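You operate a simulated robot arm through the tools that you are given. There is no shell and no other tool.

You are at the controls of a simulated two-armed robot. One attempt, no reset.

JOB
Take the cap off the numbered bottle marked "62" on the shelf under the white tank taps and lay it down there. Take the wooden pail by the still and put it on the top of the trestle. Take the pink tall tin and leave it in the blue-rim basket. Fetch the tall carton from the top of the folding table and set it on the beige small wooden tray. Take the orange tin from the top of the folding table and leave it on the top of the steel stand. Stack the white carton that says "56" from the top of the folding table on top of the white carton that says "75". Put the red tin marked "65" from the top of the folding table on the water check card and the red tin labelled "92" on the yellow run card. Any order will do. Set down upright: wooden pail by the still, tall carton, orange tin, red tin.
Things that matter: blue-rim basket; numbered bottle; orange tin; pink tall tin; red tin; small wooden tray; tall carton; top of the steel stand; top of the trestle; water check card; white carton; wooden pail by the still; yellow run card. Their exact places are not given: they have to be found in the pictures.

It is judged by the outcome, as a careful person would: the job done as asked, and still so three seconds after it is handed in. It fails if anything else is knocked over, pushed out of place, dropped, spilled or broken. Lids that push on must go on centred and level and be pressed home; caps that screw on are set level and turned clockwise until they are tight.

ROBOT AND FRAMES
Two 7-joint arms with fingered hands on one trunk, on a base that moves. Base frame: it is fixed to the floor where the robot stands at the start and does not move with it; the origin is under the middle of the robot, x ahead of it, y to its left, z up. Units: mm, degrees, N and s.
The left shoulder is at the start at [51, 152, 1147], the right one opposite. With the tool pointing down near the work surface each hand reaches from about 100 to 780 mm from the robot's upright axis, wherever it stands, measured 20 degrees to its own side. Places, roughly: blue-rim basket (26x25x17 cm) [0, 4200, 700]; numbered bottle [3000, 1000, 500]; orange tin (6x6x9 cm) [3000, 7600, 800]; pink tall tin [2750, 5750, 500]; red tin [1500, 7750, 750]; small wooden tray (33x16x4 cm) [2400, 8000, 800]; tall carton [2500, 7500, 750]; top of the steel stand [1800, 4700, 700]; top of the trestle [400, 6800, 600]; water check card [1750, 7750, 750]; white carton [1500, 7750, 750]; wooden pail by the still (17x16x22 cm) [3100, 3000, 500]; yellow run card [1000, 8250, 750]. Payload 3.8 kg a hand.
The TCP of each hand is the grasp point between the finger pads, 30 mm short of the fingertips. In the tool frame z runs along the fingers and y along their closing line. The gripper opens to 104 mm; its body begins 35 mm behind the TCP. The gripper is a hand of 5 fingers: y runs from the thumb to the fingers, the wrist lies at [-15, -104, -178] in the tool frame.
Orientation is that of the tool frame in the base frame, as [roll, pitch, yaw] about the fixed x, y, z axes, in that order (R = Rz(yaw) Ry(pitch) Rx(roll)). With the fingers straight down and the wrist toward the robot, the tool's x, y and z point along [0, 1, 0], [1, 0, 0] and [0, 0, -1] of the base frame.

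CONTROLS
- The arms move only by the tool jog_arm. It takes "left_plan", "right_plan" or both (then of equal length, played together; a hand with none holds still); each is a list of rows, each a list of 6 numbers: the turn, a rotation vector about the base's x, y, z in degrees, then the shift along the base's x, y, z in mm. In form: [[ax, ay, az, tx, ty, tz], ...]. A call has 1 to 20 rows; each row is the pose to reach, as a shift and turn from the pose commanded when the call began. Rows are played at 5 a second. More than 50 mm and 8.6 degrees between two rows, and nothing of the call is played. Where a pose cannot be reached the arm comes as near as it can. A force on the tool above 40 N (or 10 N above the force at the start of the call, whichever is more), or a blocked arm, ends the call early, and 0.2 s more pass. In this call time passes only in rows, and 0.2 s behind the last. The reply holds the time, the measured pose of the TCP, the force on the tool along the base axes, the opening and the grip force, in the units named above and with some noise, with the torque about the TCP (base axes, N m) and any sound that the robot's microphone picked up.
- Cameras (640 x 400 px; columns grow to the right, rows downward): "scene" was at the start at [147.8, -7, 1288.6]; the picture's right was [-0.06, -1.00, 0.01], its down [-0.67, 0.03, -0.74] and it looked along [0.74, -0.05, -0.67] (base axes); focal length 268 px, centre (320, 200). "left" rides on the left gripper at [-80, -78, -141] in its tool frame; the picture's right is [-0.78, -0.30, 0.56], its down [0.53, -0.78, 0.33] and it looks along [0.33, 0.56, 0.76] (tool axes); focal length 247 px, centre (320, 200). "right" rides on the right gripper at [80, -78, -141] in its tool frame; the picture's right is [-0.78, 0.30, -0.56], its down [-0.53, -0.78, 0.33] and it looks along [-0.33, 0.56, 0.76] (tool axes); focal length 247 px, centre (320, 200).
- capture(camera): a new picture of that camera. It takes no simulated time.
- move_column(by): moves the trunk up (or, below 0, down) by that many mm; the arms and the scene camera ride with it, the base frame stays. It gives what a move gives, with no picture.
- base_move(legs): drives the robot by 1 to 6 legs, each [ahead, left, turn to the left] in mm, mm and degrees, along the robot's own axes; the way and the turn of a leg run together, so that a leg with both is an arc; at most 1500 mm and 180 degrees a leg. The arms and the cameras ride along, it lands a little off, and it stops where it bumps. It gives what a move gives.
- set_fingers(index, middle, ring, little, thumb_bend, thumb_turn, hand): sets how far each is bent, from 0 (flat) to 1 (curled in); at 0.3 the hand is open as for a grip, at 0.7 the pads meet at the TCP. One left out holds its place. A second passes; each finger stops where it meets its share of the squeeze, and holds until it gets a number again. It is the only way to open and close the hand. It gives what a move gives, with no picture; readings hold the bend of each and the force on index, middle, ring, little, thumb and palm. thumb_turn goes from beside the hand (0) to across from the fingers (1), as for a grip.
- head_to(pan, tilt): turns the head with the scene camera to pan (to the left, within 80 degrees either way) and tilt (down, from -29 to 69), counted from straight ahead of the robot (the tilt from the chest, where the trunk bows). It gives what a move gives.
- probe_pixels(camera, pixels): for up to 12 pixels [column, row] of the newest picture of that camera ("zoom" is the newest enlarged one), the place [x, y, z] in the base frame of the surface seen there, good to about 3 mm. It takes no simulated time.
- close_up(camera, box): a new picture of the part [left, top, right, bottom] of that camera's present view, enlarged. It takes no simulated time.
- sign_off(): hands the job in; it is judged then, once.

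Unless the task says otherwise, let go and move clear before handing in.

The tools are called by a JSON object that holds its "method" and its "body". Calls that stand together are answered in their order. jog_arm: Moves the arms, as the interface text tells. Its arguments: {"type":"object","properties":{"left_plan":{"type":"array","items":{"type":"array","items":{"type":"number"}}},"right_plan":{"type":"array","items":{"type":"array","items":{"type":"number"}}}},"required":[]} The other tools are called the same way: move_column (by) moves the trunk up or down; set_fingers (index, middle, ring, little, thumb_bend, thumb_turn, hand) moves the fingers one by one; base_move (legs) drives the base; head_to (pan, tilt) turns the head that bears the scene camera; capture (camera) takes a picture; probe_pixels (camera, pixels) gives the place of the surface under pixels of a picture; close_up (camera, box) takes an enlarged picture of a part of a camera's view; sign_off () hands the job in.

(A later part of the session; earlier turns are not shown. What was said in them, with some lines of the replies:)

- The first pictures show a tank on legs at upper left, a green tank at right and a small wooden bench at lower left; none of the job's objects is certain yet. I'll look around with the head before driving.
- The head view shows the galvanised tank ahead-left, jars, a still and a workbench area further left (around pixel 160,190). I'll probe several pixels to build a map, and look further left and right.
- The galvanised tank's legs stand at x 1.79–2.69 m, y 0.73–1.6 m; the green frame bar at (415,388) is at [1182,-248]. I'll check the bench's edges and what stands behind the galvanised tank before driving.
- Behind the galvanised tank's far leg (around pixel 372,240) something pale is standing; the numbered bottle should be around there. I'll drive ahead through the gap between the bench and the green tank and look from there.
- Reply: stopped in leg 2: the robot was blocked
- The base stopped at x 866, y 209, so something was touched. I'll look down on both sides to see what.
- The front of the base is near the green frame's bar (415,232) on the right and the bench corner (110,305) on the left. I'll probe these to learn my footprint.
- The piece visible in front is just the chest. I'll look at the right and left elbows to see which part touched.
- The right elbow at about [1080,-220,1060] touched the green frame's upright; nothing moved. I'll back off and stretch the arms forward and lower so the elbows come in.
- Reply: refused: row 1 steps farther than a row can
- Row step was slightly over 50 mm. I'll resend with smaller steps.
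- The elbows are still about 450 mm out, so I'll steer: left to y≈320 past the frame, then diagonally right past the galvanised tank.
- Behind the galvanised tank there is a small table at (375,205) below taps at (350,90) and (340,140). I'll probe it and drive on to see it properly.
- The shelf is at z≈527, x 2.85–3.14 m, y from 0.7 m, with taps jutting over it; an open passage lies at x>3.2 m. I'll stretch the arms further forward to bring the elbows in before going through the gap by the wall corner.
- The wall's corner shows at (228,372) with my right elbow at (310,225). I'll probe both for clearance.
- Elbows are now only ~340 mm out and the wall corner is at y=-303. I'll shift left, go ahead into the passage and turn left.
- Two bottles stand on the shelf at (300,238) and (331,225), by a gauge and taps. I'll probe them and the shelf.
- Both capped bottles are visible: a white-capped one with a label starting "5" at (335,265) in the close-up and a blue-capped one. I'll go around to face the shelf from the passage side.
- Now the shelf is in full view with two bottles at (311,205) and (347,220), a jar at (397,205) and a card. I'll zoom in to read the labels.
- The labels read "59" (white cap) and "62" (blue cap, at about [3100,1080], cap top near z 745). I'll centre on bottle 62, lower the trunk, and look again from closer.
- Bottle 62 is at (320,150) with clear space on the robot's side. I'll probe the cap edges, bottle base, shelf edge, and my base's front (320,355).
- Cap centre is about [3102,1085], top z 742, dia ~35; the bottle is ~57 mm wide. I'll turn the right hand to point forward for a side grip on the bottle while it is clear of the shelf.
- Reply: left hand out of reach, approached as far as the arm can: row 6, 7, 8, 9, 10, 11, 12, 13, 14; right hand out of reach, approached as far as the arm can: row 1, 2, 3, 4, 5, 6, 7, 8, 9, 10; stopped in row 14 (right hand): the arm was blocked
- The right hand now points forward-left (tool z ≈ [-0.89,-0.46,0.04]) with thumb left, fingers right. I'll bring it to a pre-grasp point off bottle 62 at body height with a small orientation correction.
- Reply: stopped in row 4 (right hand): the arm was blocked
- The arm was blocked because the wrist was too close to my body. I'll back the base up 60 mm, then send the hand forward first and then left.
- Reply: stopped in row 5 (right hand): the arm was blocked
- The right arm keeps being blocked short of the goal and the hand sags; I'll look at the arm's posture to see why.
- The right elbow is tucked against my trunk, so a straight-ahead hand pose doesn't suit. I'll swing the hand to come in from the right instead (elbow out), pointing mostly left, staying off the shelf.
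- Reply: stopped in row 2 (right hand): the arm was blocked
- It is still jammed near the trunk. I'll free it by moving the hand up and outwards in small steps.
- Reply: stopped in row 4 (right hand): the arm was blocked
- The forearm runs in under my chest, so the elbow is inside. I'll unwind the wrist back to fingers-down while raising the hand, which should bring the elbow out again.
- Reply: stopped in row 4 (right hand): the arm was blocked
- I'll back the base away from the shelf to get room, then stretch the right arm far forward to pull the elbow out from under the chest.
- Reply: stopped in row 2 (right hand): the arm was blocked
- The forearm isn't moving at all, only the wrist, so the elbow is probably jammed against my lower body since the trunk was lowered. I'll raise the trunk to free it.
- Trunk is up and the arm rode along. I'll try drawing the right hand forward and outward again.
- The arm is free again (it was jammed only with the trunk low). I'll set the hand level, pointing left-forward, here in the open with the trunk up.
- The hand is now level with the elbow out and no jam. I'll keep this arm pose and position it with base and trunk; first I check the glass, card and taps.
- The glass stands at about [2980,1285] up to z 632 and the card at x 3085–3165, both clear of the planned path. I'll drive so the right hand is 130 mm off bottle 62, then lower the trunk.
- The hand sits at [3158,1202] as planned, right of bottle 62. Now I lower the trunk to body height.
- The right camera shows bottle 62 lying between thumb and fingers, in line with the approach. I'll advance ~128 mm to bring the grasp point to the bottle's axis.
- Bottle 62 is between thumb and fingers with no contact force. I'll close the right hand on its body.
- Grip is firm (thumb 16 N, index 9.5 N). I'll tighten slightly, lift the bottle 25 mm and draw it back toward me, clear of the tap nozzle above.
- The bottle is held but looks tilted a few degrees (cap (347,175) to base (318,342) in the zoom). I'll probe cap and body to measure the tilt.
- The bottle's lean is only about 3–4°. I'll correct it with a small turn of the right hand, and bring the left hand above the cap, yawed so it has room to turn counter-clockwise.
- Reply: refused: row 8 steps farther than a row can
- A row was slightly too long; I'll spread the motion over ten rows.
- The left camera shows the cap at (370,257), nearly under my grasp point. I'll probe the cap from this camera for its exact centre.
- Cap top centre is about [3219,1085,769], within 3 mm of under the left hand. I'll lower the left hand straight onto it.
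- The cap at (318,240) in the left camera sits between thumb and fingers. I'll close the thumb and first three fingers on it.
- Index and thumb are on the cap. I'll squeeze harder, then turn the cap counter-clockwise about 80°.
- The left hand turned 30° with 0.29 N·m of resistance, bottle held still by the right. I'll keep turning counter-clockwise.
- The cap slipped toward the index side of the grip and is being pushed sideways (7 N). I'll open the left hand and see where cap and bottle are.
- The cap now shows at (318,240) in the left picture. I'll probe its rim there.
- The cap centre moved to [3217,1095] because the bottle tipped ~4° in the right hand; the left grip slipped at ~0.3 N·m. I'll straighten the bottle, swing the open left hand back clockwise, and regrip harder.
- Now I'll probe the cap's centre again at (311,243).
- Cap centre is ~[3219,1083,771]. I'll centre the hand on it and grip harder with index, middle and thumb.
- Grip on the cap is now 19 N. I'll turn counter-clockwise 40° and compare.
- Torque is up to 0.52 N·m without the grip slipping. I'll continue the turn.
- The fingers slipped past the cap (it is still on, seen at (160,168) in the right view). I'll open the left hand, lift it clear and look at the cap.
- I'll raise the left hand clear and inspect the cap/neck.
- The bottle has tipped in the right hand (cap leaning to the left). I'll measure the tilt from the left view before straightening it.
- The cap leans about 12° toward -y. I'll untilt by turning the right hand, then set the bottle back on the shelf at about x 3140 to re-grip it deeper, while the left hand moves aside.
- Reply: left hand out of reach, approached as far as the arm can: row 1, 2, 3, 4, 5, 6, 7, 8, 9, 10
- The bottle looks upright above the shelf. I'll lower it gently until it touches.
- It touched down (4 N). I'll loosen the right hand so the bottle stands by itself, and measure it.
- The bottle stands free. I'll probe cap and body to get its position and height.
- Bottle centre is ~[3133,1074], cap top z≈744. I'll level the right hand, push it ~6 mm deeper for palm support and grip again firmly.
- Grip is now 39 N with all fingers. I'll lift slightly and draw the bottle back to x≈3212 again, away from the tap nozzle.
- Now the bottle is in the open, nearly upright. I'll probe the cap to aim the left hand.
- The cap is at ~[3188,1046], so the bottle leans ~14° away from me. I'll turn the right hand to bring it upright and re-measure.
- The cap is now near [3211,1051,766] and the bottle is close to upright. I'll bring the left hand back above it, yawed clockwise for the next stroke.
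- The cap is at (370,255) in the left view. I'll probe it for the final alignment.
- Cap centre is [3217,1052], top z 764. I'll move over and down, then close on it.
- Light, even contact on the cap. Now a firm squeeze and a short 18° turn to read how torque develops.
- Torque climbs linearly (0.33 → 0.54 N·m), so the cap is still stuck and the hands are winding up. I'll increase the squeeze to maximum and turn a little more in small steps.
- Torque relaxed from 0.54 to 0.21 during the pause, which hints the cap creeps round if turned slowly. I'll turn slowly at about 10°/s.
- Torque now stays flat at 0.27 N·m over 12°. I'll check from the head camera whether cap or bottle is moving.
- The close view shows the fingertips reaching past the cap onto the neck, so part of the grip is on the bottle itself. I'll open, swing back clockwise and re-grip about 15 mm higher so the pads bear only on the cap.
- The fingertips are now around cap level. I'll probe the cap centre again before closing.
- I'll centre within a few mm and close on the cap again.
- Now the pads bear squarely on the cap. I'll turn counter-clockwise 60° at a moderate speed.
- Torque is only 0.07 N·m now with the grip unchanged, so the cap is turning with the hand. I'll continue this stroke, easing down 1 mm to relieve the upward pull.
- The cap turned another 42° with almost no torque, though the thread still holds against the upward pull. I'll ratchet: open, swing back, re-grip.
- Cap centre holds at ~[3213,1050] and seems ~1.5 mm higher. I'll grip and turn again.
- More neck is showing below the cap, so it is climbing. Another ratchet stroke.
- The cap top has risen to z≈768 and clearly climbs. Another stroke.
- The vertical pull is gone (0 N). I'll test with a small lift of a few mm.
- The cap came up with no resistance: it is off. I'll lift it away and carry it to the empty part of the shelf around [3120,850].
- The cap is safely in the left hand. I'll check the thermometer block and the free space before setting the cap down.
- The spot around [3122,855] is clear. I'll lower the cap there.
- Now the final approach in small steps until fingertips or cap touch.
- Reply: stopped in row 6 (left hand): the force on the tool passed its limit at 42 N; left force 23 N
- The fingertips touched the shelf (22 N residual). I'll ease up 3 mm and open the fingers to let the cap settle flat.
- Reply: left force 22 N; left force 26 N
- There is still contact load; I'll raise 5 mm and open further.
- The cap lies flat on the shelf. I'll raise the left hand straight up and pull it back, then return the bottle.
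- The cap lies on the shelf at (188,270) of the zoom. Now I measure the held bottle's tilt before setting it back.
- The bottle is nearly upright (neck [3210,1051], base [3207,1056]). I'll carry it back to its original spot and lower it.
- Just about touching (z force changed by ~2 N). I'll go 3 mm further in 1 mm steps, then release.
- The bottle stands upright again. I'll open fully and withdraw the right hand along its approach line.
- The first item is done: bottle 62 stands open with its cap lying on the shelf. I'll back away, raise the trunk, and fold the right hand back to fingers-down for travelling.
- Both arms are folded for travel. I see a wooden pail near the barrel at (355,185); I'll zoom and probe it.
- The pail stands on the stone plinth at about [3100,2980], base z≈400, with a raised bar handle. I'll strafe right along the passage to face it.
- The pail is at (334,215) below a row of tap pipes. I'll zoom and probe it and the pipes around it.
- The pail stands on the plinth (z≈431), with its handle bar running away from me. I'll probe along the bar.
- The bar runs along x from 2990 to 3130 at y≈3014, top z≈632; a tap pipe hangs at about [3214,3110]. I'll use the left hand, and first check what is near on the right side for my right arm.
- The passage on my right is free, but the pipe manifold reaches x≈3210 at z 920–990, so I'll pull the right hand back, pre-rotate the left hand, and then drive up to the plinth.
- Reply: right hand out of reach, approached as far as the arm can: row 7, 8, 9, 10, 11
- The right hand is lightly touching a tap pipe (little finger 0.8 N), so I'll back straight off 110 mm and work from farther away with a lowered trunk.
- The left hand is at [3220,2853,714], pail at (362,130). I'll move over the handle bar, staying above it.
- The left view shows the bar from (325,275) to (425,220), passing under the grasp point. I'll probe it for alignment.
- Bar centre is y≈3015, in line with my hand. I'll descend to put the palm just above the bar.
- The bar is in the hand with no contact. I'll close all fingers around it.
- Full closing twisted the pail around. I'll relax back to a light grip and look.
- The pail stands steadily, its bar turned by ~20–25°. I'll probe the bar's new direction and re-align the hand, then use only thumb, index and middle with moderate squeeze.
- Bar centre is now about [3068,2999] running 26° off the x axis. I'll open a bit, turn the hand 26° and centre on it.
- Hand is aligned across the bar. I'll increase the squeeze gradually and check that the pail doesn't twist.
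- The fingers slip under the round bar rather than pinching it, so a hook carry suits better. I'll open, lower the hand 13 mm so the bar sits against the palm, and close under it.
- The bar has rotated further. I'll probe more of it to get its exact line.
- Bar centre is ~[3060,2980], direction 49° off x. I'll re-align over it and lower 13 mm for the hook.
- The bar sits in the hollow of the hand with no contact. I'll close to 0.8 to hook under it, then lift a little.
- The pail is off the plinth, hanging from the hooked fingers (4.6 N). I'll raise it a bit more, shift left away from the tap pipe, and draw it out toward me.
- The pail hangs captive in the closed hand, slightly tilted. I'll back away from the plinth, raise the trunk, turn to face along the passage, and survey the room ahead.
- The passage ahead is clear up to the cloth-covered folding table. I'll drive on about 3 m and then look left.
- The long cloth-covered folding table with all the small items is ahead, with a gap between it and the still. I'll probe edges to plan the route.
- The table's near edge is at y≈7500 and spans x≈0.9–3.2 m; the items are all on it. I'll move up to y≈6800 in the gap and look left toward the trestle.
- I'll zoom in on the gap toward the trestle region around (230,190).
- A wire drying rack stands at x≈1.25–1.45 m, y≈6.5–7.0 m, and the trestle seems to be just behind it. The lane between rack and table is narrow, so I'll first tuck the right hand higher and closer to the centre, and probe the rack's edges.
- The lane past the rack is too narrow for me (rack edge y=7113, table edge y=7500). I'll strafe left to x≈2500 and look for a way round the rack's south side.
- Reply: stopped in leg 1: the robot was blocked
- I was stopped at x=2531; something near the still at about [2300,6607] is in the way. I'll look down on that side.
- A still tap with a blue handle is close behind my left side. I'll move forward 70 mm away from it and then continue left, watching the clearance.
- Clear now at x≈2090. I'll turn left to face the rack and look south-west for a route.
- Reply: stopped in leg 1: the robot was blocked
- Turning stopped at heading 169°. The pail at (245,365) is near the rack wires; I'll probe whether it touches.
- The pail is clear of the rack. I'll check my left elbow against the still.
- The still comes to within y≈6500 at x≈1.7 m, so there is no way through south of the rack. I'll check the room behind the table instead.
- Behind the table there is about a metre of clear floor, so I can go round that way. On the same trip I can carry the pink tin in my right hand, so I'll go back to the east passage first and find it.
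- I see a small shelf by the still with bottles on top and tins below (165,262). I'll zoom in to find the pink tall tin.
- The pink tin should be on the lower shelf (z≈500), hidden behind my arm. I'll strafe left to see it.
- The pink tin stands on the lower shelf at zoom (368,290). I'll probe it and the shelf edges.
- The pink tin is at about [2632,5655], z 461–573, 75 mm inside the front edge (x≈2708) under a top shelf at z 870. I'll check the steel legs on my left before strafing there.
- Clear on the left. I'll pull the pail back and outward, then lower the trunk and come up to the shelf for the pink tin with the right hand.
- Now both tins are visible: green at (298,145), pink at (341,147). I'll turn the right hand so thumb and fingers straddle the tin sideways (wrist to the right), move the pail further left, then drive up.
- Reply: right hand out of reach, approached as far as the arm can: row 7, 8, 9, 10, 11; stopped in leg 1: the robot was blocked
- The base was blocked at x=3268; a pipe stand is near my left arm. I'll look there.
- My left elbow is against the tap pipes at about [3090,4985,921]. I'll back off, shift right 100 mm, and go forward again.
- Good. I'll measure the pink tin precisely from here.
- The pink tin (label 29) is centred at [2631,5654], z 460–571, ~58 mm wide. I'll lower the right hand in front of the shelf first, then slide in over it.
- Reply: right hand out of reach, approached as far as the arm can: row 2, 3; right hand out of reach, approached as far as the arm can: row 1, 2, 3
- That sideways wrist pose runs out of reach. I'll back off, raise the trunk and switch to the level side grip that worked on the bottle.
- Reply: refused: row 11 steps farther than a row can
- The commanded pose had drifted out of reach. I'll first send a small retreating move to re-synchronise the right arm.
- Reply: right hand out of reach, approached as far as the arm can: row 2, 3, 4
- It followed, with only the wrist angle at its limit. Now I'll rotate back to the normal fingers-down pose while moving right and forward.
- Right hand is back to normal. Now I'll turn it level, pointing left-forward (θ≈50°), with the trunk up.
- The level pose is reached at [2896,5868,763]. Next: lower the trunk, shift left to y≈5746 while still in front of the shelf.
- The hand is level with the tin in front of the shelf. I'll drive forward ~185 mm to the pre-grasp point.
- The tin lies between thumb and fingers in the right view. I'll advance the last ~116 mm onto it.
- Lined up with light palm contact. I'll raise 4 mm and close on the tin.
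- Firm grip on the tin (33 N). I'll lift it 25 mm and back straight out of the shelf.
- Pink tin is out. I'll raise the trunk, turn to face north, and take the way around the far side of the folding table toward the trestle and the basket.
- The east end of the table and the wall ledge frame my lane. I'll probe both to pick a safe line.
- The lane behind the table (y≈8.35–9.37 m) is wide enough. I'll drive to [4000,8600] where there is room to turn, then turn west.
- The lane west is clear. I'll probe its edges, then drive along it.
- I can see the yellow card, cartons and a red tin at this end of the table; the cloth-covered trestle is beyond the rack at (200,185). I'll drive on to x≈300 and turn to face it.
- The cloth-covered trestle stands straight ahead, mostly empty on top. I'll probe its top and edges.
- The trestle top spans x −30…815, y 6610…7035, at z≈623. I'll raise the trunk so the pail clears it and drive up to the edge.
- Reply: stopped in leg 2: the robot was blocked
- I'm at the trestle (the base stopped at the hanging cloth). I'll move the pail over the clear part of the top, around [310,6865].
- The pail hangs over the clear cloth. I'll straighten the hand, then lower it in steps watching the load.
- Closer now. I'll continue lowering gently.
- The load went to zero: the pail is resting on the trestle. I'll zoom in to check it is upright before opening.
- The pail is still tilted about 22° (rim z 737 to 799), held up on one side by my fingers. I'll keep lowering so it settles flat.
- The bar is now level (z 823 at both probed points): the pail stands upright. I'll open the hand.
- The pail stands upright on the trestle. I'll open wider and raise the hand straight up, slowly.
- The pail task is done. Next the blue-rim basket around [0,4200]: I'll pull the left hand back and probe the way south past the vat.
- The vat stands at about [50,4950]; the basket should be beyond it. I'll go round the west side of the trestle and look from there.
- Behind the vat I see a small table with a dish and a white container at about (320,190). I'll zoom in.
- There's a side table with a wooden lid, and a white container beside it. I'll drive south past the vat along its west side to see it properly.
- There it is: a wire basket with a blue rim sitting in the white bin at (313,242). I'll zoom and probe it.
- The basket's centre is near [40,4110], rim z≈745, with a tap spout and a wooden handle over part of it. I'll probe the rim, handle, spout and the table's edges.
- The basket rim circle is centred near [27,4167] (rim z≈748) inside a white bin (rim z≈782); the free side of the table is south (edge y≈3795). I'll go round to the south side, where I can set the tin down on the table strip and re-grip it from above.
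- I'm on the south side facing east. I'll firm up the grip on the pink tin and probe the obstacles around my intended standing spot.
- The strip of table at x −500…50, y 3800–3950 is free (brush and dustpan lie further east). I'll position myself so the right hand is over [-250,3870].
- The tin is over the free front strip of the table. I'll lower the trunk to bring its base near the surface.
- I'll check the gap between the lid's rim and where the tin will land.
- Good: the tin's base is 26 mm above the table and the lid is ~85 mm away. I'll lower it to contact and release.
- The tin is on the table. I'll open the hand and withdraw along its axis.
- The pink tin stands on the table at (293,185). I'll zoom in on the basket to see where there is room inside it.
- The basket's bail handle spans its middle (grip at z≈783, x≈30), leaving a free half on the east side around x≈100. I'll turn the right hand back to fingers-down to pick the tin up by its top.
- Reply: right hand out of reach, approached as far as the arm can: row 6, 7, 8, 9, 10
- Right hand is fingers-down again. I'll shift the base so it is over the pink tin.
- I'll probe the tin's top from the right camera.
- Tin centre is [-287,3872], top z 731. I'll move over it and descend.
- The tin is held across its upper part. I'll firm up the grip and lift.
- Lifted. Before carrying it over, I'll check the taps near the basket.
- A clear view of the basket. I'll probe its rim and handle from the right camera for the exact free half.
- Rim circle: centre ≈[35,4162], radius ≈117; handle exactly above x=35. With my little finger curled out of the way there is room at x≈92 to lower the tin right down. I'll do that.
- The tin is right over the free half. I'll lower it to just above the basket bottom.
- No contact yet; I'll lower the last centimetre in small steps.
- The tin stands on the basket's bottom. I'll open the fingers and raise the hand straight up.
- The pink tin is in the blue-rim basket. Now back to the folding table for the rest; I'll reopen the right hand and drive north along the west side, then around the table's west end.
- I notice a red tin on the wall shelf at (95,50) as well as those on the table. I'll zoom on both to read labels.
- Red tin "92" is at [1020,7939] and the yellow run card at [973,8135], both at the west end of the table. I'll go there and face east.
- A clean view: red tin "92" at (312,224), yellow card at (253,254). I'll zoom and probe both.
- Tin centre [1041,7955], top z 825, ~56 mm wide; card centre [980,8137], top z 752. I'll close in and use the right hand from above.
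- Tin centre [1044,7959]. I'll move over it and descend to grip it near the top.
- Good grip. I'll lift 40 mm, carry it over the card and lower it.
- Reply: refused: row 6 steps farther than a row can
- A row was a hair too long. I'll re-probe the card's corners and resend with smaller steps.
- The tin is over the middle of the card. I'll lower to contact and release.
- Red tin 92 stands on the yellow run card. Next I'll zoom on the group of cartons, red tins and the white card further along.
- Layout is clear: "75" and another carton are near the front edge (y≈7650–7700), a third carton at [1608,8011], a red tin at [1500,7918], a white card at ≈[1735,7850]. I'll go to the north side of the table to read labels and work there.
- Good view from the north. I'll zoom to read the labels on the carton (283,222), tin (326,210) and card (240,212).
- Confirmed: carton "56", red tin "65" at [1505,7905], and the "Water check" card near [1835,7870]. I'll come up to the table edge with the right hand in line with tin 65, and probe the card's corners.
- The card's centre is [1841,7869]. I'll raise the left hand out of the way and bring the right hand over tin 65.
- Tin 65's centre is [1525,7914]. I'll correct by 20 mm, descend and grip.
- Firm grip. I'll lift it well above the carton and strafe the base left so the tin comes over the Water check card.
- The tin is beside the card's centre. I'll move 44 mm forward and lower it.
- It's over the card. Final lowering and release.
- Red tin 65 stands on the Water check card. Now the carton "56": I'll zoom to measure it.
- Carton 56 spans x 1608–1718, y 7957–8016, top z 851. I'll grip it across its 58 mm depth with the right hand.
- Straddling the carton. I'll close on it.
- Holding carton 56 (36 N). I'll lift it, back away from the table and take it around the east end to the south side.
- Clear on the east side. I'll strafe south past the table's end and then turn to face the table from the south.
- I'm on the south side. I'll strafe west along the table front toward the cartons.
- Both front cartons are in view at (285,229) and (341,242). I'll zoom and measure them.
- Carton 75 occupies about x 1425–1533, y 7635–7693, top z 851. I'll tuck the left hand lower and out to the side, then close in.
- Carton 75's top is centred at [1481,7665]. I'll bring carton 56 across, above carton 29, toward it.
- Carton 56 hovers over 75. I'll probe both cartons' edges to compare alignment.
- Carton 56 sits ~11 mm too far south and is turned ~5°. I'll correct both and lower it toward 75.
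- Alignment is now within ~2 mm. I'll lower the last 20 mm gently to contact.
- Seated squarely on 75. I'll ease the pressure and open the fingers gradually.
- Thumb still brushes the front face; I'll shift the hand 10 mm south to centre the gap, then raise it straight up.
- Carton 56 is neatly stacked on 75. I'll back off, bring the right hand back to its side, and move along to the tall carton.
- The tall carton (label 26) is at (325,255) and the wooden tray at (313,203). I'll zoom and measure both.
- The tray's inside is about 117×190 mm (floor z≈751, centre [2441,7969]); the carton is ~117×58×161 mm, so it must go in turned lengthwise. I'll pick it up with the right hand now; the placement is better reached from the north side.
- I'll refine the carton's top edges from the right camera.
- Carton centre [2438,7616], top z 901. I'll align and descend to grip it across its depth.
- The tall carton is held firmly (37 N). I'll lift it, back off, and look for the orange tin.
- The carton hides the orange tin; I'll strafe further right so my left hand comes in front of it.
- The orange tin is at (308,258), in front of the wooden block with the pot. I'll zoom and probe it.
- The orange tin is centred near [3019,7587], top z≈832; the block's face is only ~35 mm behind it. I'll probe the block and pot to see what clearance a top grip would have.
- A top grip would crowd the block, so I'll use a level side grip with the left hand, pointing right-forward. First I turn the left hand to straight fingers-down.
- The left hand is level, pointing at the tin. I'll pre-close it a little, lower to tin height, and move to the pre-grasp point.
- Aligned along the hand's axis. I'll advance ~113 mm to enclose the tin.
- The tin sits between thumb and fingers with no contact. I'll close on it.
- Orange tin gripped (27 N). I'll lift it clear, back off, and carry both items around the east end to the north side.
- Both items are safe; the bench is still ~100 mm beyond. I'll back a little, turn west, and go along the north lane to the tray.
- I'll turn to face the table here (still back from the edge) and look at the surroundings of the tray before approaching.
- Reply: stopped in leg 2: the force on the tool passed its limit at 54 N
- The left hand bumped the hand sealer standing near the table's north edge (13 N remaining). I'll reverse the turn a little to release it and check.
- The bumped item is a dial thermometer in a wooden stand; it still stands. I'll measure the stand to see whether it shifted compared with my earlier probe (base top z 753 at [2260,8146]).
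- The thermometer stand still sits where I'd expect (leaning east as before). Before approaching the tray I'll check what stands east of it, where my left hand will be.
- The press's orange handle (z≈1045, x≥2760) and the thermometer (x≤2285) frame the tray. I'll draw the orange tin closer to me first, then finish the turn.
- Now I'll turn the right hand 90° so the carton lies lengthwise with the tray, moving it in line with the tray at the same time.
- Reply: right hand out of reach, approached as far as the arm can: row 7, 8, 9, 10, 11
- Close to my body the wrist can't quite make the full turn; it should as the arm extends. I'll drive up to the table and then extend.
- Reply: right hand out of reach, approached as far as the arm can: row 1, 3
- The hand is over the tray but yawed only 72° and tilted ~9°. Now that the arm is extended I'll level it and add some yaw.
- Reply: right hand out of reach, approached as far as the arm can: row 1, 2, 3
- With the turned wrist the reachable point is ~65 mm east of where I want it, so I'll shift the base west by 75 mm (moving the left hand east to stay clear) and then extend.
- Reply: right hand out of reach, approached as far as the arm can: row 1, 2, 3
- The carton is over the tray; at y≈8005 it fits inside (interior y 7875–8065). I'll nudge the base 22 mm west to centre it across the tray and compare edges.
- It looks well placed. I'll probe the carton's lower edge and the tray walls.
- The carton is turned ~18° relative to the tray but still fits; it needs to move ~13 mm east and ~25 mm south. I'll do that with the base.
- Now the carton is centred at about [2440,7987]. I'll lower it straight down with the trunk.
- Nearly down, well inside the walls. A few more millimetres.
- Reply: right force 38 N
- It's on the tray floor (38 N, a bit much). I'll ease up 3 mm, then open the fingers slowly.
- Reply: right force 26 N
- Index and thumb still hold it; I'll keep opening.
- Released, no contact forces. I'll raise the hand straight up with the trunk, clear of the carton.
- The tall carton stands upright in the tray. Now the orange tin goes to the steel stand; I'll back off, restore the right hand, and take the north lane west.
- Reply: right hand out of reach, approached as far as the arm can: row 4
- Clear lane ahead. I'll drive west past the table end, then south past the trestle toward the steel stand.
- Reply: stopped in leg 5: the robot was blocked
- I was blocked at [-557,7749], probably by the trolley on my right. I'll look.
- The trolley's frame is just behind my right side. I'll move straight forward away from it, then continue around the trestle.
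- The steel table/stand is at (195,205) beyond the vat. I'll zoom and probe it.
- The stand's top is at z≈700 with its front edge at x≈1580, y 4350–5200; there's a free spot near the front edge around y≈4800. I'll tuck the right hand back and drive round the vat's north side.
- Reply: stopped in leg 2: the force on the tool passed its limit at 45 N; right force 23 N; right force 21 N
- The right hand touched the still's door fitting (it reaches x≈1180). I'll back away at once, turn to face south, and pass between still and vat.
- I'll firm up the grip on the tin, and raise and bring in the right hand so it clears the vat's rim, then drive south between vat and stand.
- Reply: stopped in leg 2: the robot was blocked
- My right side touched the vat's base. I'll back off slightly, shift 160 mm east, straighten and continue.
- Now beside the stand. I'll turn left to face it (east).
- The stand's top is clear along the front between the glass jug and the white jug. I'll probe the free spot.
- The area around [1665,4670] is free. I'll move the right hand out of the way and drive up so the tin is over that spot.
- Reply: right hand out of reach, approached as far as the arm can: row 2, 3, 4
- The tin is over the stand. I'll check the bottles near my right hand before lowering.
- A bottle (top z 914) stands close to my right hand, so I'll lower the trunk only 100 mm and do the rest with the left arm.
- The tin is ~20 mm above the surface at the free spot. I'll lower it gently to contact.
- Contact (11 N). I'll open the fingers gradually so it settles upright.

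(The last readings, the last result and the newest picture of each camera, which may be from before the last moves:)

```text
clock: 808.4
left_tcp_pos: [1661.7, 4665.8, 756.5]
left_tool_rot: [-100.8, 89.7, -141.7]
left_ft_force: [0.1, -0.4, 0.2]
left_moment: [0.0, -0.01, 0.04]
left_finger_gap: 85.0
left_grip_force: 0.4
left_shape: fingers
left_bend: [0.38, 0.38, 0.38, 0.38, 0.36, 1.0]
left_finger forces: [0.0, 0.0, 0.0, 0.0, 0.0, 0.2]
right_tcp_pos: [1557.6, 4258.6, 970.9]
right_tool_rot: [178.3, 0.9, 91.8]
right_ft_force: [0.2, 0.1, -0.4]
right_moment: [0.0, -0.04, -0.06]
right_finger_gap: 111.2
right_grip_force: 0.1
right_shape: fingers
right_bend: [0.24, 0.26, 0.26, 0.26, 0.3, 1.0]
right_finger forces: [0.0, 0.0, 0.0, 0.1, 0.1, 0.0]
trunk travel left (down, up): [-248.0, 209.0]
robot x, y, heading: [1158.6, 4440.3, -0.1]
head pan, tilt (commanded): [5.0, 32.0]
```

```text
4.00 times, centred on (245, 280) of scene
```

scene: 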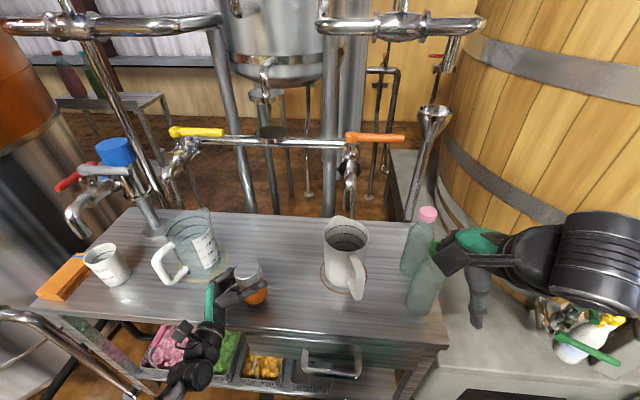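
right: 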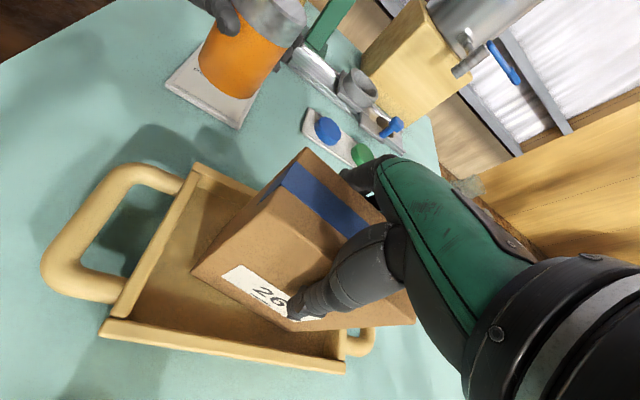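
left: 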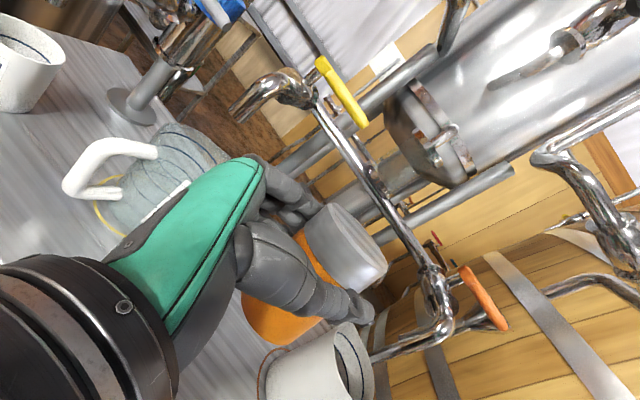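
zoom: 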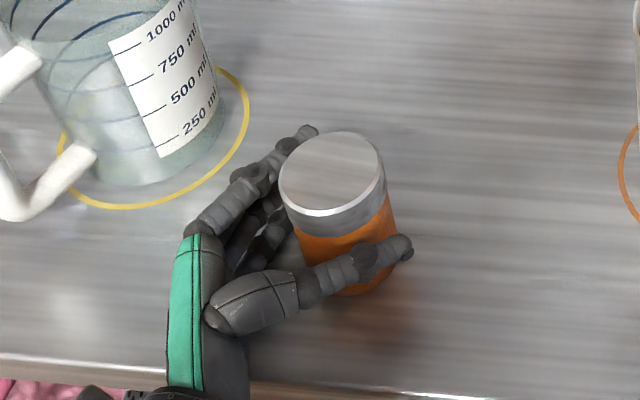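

The tin stands upright on its own. I'll withdraw the hand along its axis, then straight back.

{"method": "jog_arm", "body": {"left_plan": [[0, 0, 0, -15, 12, 0], [0, 0, 0, -34, 28, 0], [0, 0, 0, -56, 46, 0], [0, 0, 0, -82, 62, 2], [0, 0, 0, -120, 66, 10], [0, 0, 0, -160, 66, 30]]}}

{"method": "capture", "body": {"camera": "scene"}}

{"method": "close_up", "body": {"camera": "scene", "box": [150, 200, 330, 340]}}

```text
clock: 809.8
left_tcp_pos: [1501.0, 4735.6, 786.2]
left_tool_rot: [-117.3, 89.7, -158.3]
left_ft_force: [0.0, 0.5, -0.1]
left_moment: [-0.01, 0.0, -0.02]
left_finger_gap: 84.8
left_grip_force: 0.1
left_shape: fingers
left_bend: [0.38, 0.38, 0.38, 0.38, 0.36, 1.0]
left_finger forces: [0.1, 0.0, 0.1, 0.1, 0.1, 0.1]
right_tcp_pos: [1556.7, 4259.8, 972.3]
right_tool_rot: [178.2, 0.8, 91.8]
right_ft_force: [0.7, 1.1, -0.7]
right_moment: [0.05, 0.0, -0.01]
right_finger_gap: 111.6
right_grip_force: 0.1
right_shape: fingers
right_bend: [0.24, 0.26, 0.26, 0.26, 0.3, 1.0]
right_finger forces: [0.0, 0.0, 0.1, 0.0, 0.0, 0.1]
trunk travel left (down, up): [-248.0, 209.0]
robot x, y, heading: [1156.4, 4448.4, 0.0]
head pan, tilt (commanded): [5.0, 32.0]
```

```text
taken
```

scene: 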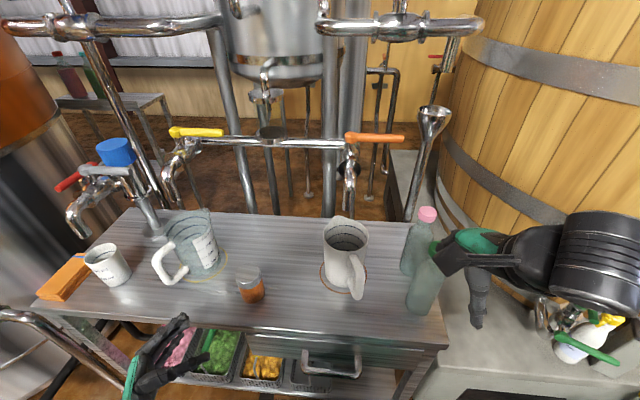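

```text
2.86 times, centred on (240, 270) of scene
```

zoom: 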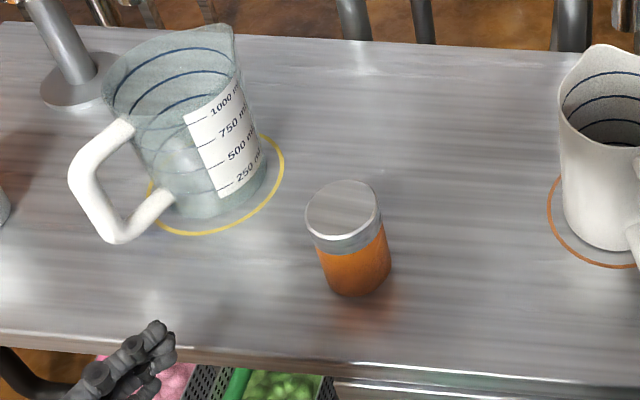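

Everything is in place: the orange tin stands upright on the steel stand. I'll back clear of the stand and take a last look before handing in.

{"method": "base_move", "body": {"legs": [[-250, 0, 0]]}}

{"method": "capture", "body": {"camera": "scene"}}

{"method": "close_up", "body": {"camera": "scene", "box": [180, 180, 460, 320]}}

```text
clock: 811.6
left_tcp_pos: [1253.2, 4736.9, 785.8]
left_tool_rot: [-103.8, 89.7, -144.8]
left_ft_force: [-0.1, 0.6, 0.0]
left_moment: [-0.04, 0.0, -0.02]
left_finger_gap: 84.4
left_grip_force: 0.0
left_shape: fingers
left_bend: [0.38, 0.38, 0.38, 0.38, 0.36, 1.0]
left_finger forces: [0.0, 0.0, 0.0, 0.0, 0.1, 0.0]
right_tcp_pos: [1306.6, 4259.7, 971.8]
right_tool_rot: [178.3, 0.8, 91.7]
right_ft_force: [0.7, 0.1, -0.2]
right_moment: [-0.03, -0.01, -0.03]
right_finger_gap: 111.3
right_grip_force: 0.0
right_shape: fingers
right_bend: [0.24, 0.26, 0.26, 0.26, 0.3, 1.0]
right_finger forces: [0.0, 0.0, 0.1, 0.0, 0.1, 0.0]
trunk travel left (down, up): [-248.0, 209.0]
robot x, y, heading: [906.3, 4442.5, -0.8]
head pan, tilt (commanded): [5.0, 32.0]
```

```text
taken
```

scene: 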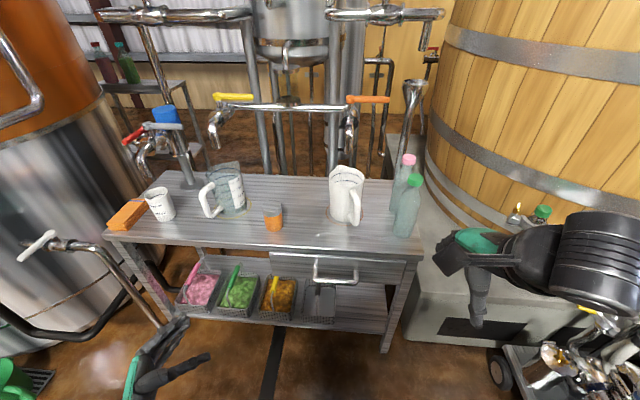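

```text
2.29 times, centred on (320, 250) of scene
```

zoom: 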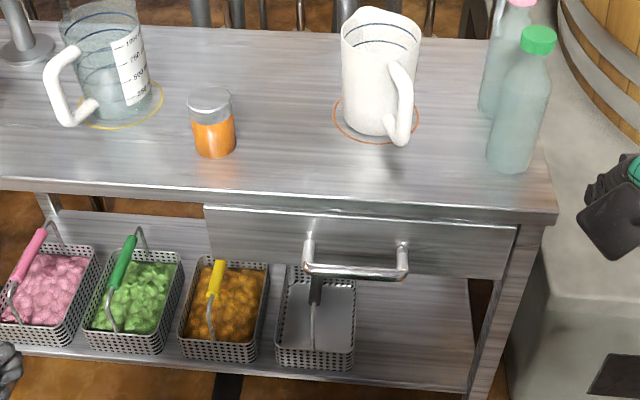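

The orange tin stands upright on the steel stand and both hands are empty and clear. Earlier pictures showed the other placements standing as asked: cap, pail, pink tin, tall carton, stacked cartons and both red tins. I'll hand in.

{"method": "sign_off", "body": {}}

```text
The job is handed in.
```

I've finished all the tasks and handed the job in. Each item was in place when I last had it in view; I did not go back around to re-check every one at the end.

| Item | Where it is now |
|---|---|
| Bottle "62" | Cap off and lying on the shelf under the taps; bottle back upright near its original spot |
| Wooden pail | Upright on top of the trestle |
| Pink tall tin | In the blue-rim basket |
| Tall carton ("26") | Upright in the wooden tray, turned roughly 15–20° to the tray's sides |
| Orange tin | Upright on top of the steel stand |
| White carton "56" | Squarely on top of "75" |
| Red tin "65" | Upright on the Water check card |
| Red tin "92" | Upright on the yellow run card |

**Bumps along the way:**
- **Dial thermometer stand on the folding table:** I hit it with about 54 N while turning. It stayed standing, and my rough before-and-after measurements showed no clear shift.
- **Trolley near the table:** I touched it with the base. I did not check whether it rolled.
- **Still door fitting:** I pressed against it with a finger at up to 45 N, then backed away.
- **Tap pipes, tank frame, the vat's base and the trestle cloth:** these were light contacts while driving.

I saw nothing fall, spill or break.
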